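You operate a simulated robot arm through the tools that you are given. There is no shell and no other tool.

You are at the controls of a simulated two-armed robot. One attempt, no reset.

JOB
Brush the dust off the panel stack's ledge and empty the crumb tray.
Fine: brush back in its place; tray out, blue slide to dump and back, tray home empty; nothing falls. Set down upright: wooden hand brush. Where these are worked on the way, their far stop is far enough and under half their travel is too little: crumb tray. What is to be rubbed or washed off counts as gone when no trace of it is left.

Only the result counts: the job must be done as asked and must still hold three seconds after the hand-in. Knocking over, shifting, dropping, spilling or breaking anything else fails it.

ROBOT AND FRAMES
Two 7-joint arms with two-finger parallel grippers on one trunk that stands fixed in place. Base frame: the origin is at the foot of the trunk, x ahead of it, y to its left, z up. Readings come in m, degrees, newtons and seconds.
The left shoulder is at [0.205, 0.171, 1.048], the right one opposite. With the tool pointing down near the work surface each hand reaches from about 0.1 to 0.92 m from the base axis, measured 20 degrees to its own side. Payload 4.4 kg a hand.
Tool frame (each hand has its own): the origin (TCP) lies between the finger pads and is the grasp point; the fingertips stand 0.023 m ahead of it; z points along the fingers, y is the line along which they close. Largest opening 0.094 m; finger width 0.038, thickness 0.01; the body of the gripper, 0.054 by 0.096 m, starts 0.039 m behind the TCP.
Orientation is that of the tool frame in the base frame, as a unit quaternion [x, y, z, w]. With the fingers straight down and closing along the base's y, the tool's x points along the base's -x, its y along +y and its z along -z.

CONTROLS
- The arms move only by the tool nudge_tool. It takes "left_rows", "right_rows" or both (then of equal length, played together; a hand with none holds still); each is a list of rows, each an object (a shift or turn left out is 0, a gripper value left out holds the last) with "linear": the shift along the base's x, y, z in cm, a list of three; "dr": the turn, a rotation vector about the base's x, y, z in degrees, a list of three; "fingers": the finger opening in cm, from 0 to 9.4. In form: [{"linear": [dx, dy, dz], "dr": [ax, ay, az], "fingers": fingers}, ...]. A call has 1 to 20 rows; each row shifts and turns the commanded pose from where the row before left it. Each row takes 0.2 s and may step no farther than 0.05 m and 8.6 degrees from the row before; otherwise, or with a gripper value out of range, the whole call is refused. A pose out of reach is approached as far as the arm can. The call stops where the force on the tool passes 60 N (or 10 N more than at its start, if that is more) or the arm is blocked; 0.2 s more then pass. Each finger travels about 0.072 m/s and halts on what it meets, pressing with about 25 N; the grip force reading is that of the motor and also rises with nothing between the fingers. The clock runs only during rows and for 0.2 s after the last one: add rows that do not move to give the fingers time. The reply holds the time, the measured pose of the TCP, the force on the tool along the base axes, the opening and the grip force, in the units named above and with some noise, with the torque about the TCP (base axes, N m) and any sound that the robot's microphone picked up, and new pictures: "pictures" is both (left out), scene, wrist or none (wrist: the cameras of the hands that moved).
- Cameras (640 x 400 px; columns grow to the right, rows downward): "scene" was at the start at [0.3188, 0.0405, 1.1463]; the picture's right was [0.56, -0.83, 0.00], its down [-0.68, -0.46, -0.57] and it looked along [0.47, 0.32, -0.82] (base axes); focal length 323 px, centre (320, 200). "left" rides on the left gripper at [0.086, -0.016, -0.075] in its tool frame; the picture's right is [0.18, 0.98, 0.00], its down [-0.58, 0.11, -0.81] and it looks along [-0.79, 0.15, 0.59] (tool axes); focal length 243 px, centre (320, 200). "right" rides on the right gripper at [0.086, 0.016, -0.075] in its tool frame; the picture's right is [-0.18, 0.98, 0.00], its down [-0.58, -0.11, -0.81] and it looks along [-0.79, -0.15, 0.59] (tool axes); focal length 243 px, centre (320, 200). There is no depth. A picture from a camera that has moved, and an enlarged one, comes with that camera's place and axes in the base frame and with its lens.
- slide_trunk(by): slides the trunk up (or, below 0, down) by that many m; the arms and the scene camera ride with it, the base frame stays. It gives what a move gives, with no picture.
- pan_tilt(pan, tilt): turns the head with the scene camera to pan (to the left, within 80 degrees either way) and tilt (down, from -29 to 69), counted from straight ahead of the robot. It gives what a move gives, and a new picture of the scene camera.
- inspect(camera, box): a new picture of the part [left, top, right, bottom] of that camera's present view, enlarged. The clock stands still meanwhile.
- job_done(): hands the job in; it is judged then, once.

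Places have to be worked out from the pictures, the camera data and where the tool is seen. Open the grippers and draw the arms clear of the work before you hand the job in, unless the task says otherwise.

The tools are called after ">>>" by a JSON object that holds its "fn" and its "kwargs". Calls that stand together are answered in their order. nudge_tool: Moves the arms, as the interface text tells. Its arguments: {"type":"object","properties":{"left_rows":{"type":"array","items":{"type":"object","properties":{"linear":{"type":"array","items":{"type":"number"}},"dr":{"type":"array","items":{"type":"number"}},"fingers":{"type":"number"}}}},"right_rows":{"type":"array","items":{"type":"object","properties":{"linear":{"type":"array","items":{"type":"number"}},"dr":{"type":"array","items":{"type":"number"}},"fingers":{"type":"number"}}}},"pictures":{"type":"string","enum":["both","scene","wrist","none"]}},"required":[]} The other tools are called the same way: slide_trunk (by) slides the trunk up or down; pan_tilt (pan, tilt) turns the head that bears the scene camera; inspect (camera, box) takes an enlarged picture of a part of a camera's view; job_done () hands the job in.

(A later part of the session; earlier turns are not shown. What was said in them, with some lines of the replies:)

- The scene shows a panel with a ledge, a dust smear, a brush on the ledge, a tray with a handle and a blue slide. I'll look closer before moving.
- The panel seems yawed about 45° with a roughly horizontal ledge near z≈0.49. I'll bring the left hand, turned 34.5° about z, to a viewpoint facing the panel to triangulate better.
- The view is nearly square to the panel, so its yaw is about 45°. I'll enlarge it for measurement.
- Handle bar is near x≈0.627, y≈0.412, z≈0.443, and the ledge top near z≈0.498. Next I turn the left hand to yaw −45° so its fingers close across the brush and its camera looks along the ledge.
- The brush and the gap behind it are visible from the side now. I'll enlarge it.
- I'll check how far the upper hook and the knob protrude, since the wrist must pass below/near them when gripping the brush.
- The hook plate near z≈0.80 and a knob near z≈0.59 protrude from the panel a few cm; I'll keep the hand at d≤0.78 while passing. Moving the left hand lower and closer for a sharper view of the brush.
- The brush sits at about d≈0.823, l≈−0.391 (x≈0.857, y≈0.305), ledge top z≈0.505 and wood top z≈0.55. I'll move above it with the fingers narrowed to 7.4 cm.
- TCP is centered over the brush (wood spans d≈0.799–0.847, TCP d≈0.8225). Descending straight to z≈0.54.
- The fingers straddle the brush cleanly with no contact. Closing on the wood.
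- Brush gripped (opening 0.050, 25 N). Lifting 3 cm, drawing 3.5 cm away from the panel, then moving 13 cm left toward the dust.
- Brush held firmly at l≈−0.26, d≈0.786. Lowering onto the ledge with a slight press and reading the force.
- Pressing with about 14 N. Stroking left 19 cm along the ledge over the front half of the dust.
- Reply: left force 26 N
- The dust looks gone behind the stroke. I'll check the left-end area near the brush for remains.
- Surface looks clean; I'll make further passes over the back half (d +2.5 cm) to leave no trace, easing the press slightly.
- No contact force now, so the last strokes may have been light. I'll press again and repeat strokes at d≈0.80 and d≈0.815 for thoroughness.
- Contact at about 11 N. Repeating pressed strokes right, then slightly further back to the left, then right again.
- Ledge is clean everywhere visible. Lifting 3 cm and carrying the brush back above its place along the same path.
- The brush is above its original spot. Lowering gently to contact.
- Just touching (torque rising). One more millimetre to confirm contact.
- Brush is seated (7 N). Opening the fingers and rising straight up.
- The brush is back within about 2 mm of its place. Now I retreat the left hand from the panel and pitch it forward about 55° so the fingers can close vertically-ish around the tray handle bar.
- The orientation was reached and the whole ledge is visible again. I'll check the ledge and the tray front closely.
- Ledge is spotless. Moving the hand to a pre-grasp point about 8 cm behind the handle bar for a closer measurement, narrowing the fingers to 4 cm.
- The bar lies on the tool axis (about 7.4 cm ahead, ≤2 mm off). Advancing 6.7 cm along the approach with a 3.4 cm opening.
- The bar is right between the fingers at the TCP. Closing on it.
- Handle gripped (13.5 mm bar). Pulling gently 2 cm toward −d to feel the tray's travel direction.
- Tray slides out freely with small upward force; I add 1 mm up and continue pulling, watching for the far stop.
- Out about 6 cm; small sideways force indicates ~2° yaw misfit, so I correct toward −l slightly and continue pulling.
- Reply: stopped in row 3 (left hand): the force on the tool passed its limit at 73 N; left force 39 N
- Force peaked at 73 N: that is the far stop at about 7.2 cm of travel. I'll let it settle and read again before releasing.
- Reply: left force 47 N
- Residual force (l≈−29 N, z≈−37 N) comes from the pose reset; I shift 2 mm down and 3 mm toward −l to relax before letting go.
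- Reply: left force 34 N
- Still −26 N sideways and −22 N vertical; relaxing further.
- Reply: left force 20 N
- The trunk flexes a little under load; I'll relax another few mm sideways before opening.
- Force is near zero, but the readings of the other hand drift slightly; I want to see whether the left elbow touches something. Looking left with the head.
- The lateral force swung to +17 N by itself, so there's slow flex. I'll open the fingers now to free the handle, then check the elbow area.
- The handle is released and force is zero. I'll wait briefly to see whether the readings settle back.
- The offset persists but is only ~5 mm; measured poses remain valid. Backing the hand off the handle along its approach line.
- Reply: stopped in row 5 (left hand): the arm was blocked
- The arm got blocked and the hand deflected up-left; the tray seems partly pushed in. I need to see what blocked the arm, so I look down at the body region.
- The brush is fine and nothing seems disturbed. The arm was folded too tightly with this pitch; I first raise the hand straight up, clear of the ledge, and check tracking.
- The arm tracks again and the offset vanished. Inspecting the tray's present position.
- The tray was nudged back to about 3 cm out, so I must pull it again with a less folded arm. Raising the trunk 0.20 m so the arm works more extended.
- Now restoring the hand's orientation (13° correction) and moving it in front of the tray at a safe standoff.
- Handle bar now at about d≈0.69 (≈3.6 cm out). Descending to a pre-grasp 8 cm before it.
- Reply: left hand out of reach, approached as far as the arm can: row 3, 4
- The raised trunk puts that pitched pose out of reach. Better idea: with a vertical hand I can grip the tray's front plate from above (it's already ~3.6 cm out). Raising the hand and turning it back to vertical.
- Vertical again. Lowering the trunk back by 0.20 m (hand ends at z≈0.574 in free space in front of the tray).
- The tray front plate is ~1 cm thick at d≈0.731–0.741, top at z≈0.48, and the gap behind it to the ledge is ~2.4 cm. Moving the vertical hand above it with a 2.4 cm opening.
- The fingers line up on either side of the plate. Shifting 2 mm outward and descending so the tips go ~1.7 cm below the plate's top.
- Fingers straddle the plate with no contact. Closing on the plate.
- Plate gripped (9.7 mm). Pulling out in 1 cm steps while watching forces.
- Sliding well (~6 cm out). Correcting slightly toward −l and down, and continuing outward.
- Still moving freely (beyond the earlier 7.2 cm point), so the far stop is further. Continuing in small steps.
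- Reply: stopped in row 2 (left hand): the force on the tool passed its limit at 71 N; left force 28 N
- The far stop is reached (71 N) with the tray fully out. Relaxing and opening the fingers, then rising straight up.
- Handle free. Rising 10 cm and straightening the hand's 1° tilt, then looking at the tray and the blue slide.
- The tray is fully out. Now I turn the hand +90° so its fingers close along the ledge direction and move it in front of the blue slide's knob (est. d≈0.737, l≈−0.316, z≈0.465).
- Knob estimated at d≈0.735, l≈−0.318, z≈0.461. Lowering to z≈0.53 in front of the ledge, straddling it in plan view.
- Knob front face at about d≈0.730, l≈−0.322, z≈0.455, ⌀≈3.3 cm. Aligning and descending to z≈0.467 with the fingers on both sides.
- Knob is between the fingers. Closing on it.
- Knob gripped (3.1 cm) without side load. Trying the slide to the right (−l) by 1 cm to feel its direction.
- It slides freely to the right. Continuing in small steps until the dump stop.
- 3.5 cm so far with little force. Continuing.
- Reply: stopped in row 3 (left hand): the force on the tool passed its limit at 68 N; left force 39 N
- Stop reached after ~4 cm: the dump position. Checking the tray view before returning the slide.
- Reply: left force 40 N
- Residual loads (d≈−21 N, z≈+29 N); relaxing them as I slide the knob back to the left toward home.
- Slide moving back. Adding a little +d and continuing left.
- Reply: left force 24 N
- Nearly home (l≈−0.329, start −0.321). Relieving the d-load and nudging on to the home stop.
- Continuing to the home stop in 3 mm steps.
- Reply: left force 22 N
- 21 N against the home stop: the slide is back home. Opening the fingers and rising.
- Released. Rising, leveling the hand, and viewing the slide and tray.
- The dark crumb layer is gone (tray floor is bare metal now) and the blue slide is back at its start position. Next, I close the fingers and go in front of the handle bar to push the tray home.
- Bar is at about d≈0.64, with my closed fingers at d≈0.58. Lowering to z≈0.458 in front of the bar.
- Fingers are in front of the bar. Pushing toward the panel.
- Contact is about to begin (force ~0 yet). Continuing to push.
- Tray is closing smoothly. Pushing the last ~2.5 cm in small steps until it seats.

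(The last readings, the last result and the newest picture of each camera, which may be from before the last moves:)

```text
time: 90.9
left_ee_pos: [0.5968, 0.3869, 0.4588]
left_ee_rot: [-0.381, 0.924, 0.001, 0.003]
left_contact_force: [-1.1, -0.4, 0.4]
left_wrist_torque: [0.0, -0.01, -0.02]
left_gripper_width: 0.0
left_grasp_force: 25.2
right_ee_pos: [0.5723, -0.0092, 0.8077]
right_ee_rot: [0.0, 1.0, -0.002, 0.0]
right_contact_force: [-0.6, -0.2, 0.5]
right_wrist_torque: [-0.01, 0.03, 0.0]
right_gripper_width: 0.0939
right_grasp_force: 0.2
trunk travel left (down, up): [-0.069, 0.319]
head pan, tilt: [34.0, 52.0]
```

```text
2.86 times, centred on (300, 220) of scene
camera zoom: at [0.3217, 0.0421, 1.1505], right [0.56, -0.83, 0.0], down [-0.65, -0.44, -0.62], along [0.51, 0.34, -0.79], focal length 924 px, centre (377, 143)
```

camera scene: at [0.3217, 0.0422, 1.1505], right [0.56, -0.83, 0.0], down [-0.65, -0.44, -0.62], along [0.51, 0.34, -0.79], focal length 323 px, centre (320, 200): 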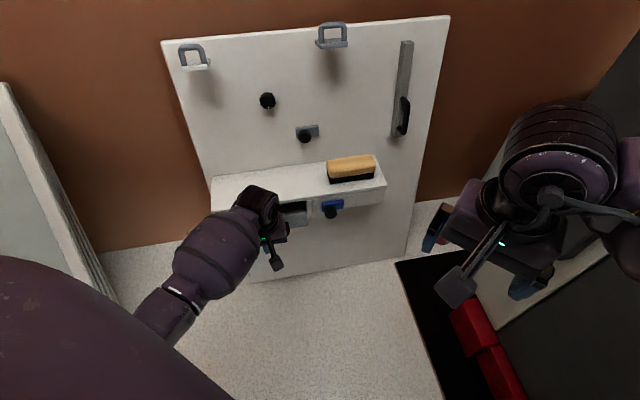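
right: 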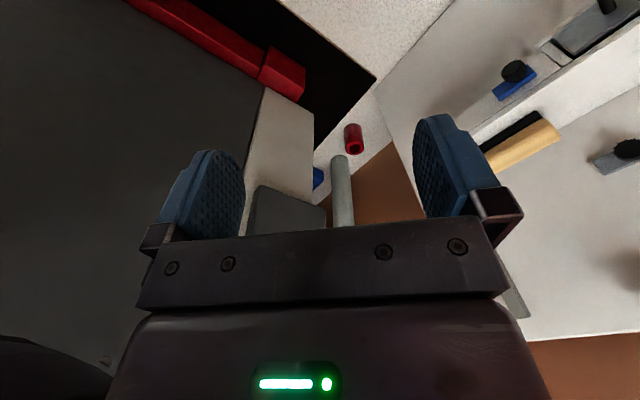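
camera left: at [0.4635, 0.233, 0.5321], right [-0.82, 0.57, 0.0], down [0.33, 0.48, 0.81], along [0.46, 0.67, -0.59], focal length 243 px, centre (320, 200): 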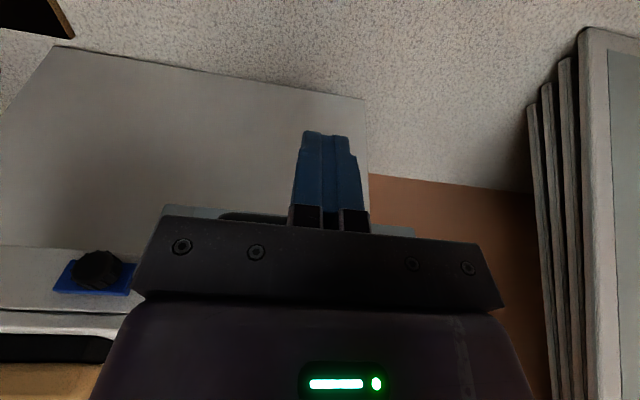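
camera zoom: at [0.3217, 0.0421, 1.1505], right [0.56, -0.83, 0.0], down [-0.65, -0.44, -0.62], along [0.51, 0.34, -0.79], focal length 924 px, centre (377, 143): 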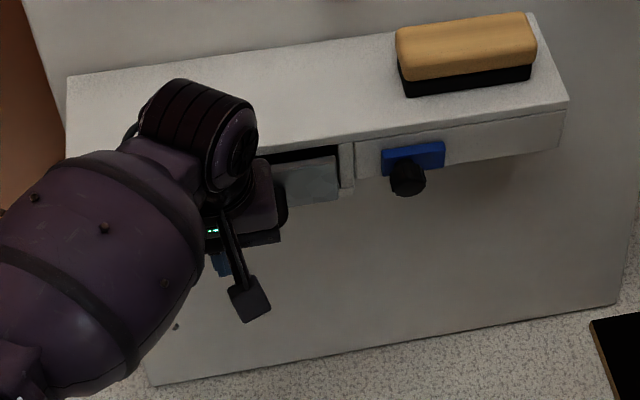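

About 1–1.5 cm remains. Continuing gently.

>>> {"fn": "nudge_tool", "kwargs": {"left_rows": [{"linear": [0.35, 0.35, 0]}, {"linear": [0.35, 0.35, 0]}, {}], "pictures": "none"}}

>>> {"fn": "inspect", "kwargs": {"camera": "scene", "box": [200, 150, 400, 290]}}

```text
time: 91.7
left_ee_pos: [0.6026, 0.3931, 0.4586]
left_ee_rot: [-0.382, 0.924, 0.001, 0.001]
left_contact_force: [-8.1, -6.1, 3.5]
left_wrist_torque: [-0.04, -0.02, 0.06]
left_gripper_width: 0.0
left_grasp_force: 24.9
right_ee_pos: [0.5708, -0.0098, 0.8089]
right_ee_rot: [0.001, 1.0, 0.0, -0.001]
right_contact_force: [-0.3, -0.1, 0.6]
right_wrist_torque: [0.01, 0.02, 0.0]
right_gripper_width: 0.0938
right_grasp_force: 0.0
trunk travel left (down, up): [-0.069, 0.319]
head pan, tilt: [34.0, 52.0]
```

```text
2.86 times, centred on (300, 220) of scene
camera zoom: at [0.3212, 0.0418, 1.1506], right [0.56, -0.83, 0.0], down [-0.65, -0.44, -0.62], along [0.51, 0.34, -0.79], focal length 924 px, centre (377, 143)
```

zoom: 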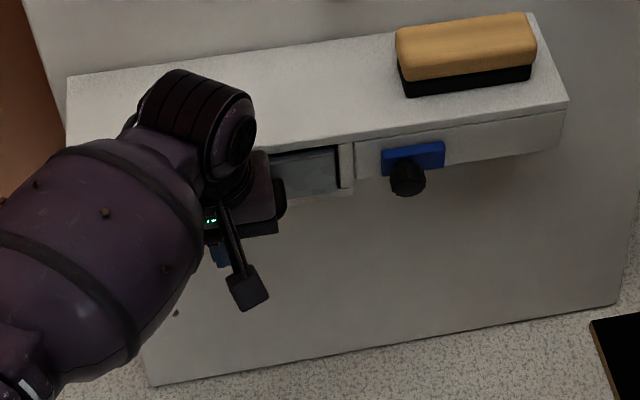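

Resistance (~10 N) and the tray front is seated as at the start. One more small push to confirm the home stop.

>>> {"fn": "nudge_tool", "kwargs": {"left_rows": [{"linear": [0.2, 0.2, 0]}, {}], "pictures": "none"}}

```text
time: 92.3
left_ee_pos: [0.6032, 0.3931, 0.4581]
left_ee_rot: [-0.381, 0.925, 0.0, -0.001]
left_contact_force: [-32.2, -22.5, 11.8]
left_wrist_torque: [0.0, 0.15, 0.06]
left_gripper_width: 0.0
left_grasp_force: 24.8
right_ee_pos: [0.5711, -0.01, 0.8089]
right_ee_rot: [0.0, 1.0, 0.0, 0.001]
right_contact_force: [0.4, 0.9, -0.6]
right_wrist_torque: [-0.01, 0.02, 0.0]
right_gripper_width: 0.0943
right_grasp_force: 0.1
trunk travel left (down, up): [-0.069, 0.319]
head pan, tilt: [34.0, 52.0]
```

Firm 39 N stop: the tray is home. Backing off, then rising clear.

>>> {"fn": "nudge_tool", "kwargs": {"left_rows": [{"linear": [-1.5, -1.5, 0]}, {"linear": [-2.5, -2.5, 0.5]}, {"linear": [-1, -1, 3.5]}, {"linear": [0, 0, 4]}, {"linear": [0, 0, 4]}, {"linear": [0, 0, 4]}, {"linear": [-1, 0, 4]}, {}]}}

>>> {"fn": "inspect", "kwargs": {"camera": "scene", "box": [200, 140, 400, 280]}}

>>> {"fn": "inspect", "kwargs": {"camera": "left", "box": [0, 0, 440, 240]}}

```text
time: 94.1
left_ee_pos: [0.5443, 0.3458, 0.6578]
left_ee_rot: [-0.382, 0.924, 0.001, 0.002]
left_contact_force: [0.5, 1.3, -0.1]
left_wrist_torque: [0.0, -0.03, -0.04]
left_gripper_width: 0.0
left_grasp_force: 25.2
right_ee_pos: [0.5722, -0.0082, 0.809]
right_ee_rot: [0.0, 1.0, -0.001, 0.0]
right_contact_force: [-0.8, 0.4, -0.3]
right_wrist_torque: [-0.01, 0.01, -0.04]
right_gripper_width: 0.0943
right_grasp_force: 0.1
trunk travel left (down, up): [-0.069, 0.319]
head pan, tilt: [34.0, 52.0]
camera scene: at [0.3218, 0.043, 1.1503], right [0.56, -0.83, 0.0], down [-0.65, -0.44, -0.62], along [0.51, 0.34, -0.79], focal length 323 px, centre (320, 200)
camera left: at [0.494, 0.2713, 0.7322], right [-0.82, 0.57, 0.0], down [0.33, 0.49, 0.81], along [0.46, 0.67, -0.59], focal length 243 px, centre (320, 200)
```

scene: 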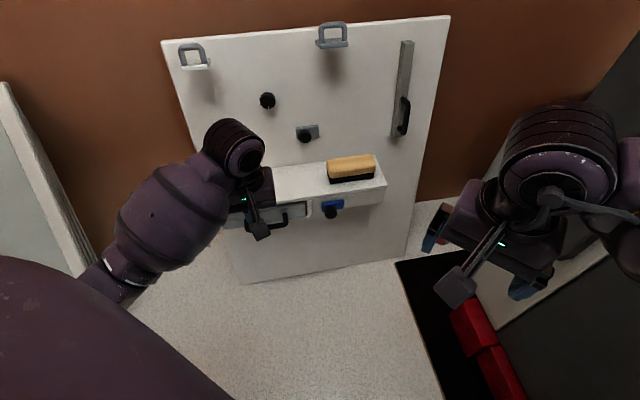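
left: 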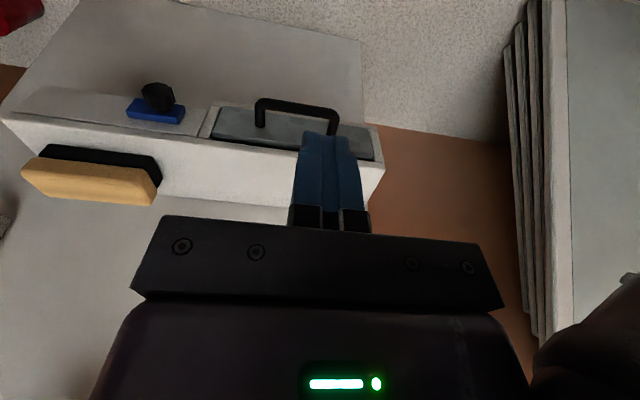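

```text
2.86 times, centred on (300, 210) of scene
camera zoom: at [0.3218, 0.043, 1.1503], right [0.56, -0.83, 0.0], down [-0.65, -0.44, -0.62], along [0.51, 0.34, -0.79], focal length 924 px, centre (377, 171)
```

zoom: 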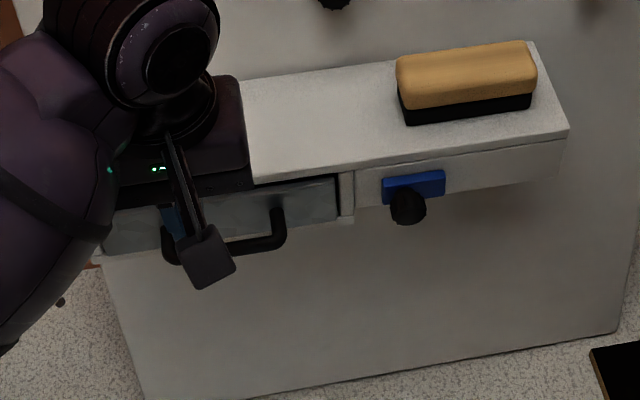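

```text
1.45 times, centred on (220, 120) of left
camera zoom: at [0.494, 0.2713, 0.7322], right [-0.82, 0.57, 0.0], down [0.33, 0.49, 0.81], along [0.46, 0.67, -0.59], focal length 353 px, centre (466, 316)
```

zoom: 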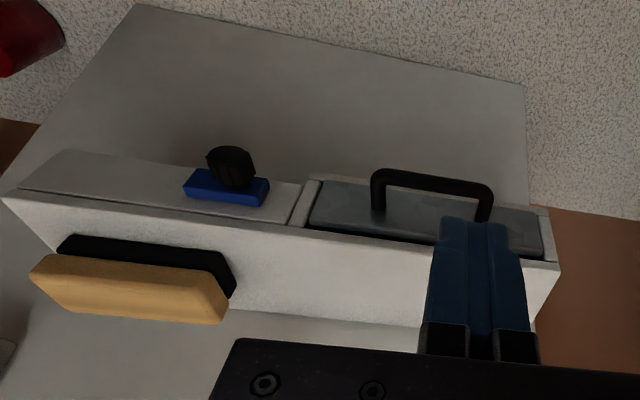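

Tray is home and the slide is at its start. Drawing the left hand back to its initial pose with the gripper open, and restoring the initial head view to compare.

>>> {"fn": "nudge_tool", "kwargs": {"left_rows": [{"linear": [-2.6, 1.3, 2.1], "dr": [0, 0, -7.5], "fingers": 4}, {"linear": [-2.6, 1.3, 2.1], "dr": [0, 0, -7.5], "fingers": 7}, {"linear": [-2.6, 1.3, 2.1], "dr": [0, 0, -7.5], "fingers": 9.4}, {"linear": [-2.6, 1.3, 2.1], "dr": [0, 0, -7.5]}, {"linear": [-2.6, 1.3, 2.1], "dr": [0, 0, -7.5]}, {"linear": [-2.5, 1.3, 2.1], "dr": [0, 0, -7.5]}, {}], "pictures": "wrist"}}

>>> {"fn": "pan_tilt", "kwargs": {"pan": 34.2, "tilt": 55.2}}

>>> {"fn": "inspect", "kwargs": {"camera": "scene", "box": [190, 110, 410, 270]}}

>>> {"fn": "inspect", "kwargs": {"camera": "left", "box": [190, 20, 420, 240]}}

```text
time: 95.7
left_ee_pos: [0.391, 0.4233, 0.7848]
left_ee_rot: [0.002, 1.0, -0.001, 0.003]
left_contact_force: [-0.6, -0.1, -0.3]
left_wrist_torque: [-0.01, -0.05, -0.05]
left_gripper_width: 0.0938
left_grasp_force: 0.1
right_ee_pos: [0.5715, -0.0087, 0.8087]
right_ee_rot: [0.0, 1.0, -0.001, -0.001]
right_contact_force: [-0.5, 0.8, -1.0]
right_wrist_torque: [0.02, 0.01, 0.0]
right_gripper_width: 0.0942
right_grasp_force: 0.0
trunk travel left (down, up): [-0.069, 0.319]
head pan, tilt: [34.0, 52.0]
camera left: at [0.3045, 0.4057, 0.8583], right [-0.18, 0.98, 0.0], down [0.58, 0.11, 0.81], along [0.8, 0.14, -0.59], focal length 243 px, centre (320, 200)
```

left: 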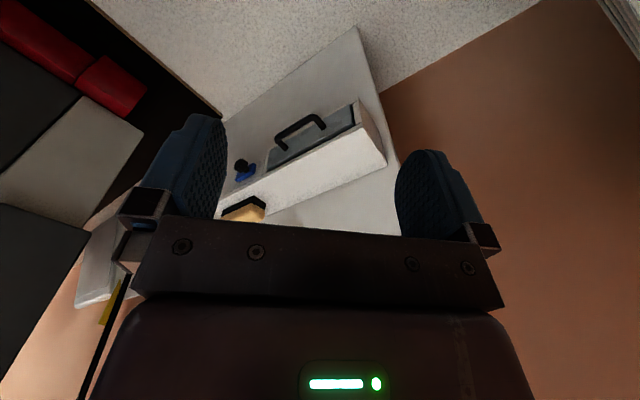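

```text
time: 96.3
left_ee_pos: [0.3926, 0.4229, 0.785]
left_ee_rot: [0.001, 1.0, -0.001, 0.005]
left_contact_force: [0.3, 0.1, 1.1]
left_wrist_torque: [-0.03, 0.0, 0.02]
left_gripper_width: 0.0937
left_grasp_force: 0.1
right_ee_pos: [0.5722, -0.0086, 0.8095]
right_ee_rot: [0.0, 1.0, -0.001, 0.0]
right_contact_force: [-0.4, 0.3, -0.3]
right_wrist_torque: [-0.03, 0.0, -0.02]
right_gripper_width: 0.0939
right_grasp_force: 0.0
trunk travel left (down, up): [-0.069, 0.319]
head pan, tilt: [34.2, 55.2]
camera scene: at [0.319, 0.0405, 1.1463], right [0.56, -0.83, 0.0], down [-0.68, -0.46, -0.57], along [0.47, 0.32, -0.82], focal length 323 px, centre (320, 200)
```

scene: 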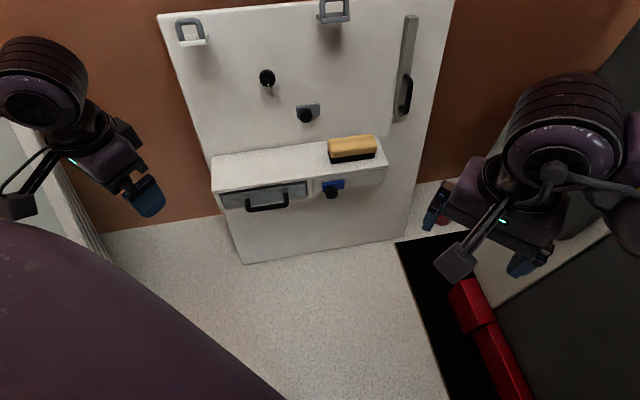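

```text
2.50 times, centred on (300, 190) of scene
camera zoom: at [0.319, 0.0405, 1.1463], right [0.56, -0.83, 0.0], down [-0.68, -0.46, -0.57], along [0.47, 0.32, -0.82], focal length 808 px, centre (370, 225)
```

zoom: 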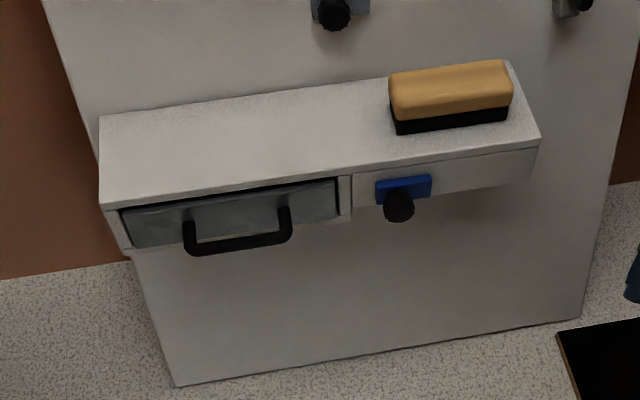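

```text
1.82 times, centred on (305, 130) of left
camera zoom: at [0.3055, 0.4058, 0.8587], right [-0.18, 0.98, 0.0], down [0.57, 0.11, 0.81], along [0.8, 0.15, -0.58], focal length 441 px, centre (347, 327)
```

zoom: 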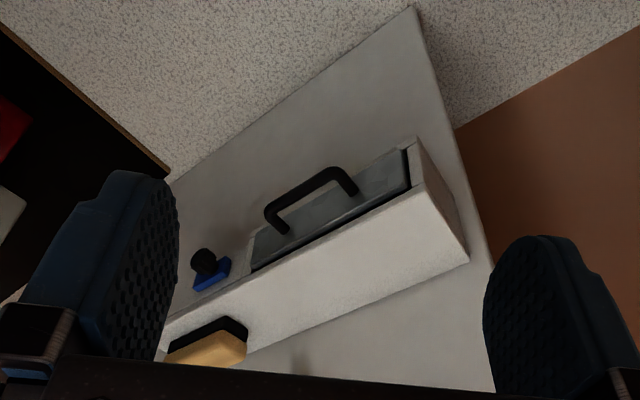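

Everything matches the initial view except the dust is gone. One last check of the upper panel and ledge in enlargement.

>>> {"fn": "inspect", "kwargs": {"camera": "scene", "box": [150, 0, 460, 200]}}

>>> {"fn": "inspect", "kwargs": {"camera": "scene", "box": [205, 140, 335, 220]}}

```text
2.00 times, centred on (305, 100) of scene
camera zoom: at [0.319, 0.0405, 1.1463], right [0.56, -0.83, 0.0], down [-0.68, -0.46, -0.57], along [0.47, 0.32, -0.82], focal length 646 px, centre (350, 400)
```

zoom: 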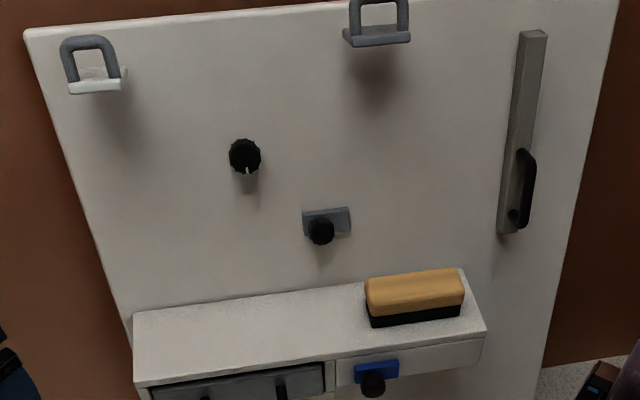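

```text
4.92 times, centred on (270, 180) of scene
camera zoom: at [0.319, 0.0405, 1.1463], right [0.56, -0.83, 0.0], down [-0.68, -0.46, -0.57], along [0.47, 0.32, -0.82], focal length 1591 px, centre (566, 298)
```

zoom: 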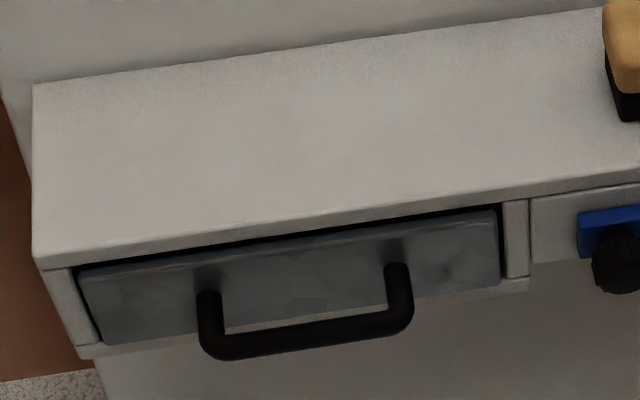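

The ledge is clean and the brush is back upright in its place. The tray is empty and home, the blue slide is at its start position, nothing else was moved, and both arms are clear with open grippers. Handing in.

>>> {"fn": "job_done", "kwargs": {}}

```text
The job is handed in.
```

The job is handed in: the ledge is brushed clean and the crumb tray is emptied and back home. I have no verdict back yet, only my own final pictures and readings.

- **Ledge:** I brushed the dust spot with several pressed strokes. No trace shows in the enlarged final views.
- **Brush:** It stands upright on the ledge, within a few millimetres of where it started.
- **Tray:** I pulled it to its far stop, where the force peaked at 71 N. After the dump, the dark layer inside was gone and the floor showed bare metal. I then pushed it home against a firm stop of about 39 N.
- **Blue slide:** I moved it about 4 cm to its stop and back to its home stop. It sits where it did in the first picture.

The first pull did not go cleanly. It also reached a hard stop, but the folded left arm got blocked as I backed off and pushed the tray partly back in, to about 3.5 cm out. I straightened the hand, gripped the tray's front plate from above and pulled it fully out again before working the slide. The pictures showed nothing else shifted or dropped.

Both grippers are open and the arms are clear of the panel.
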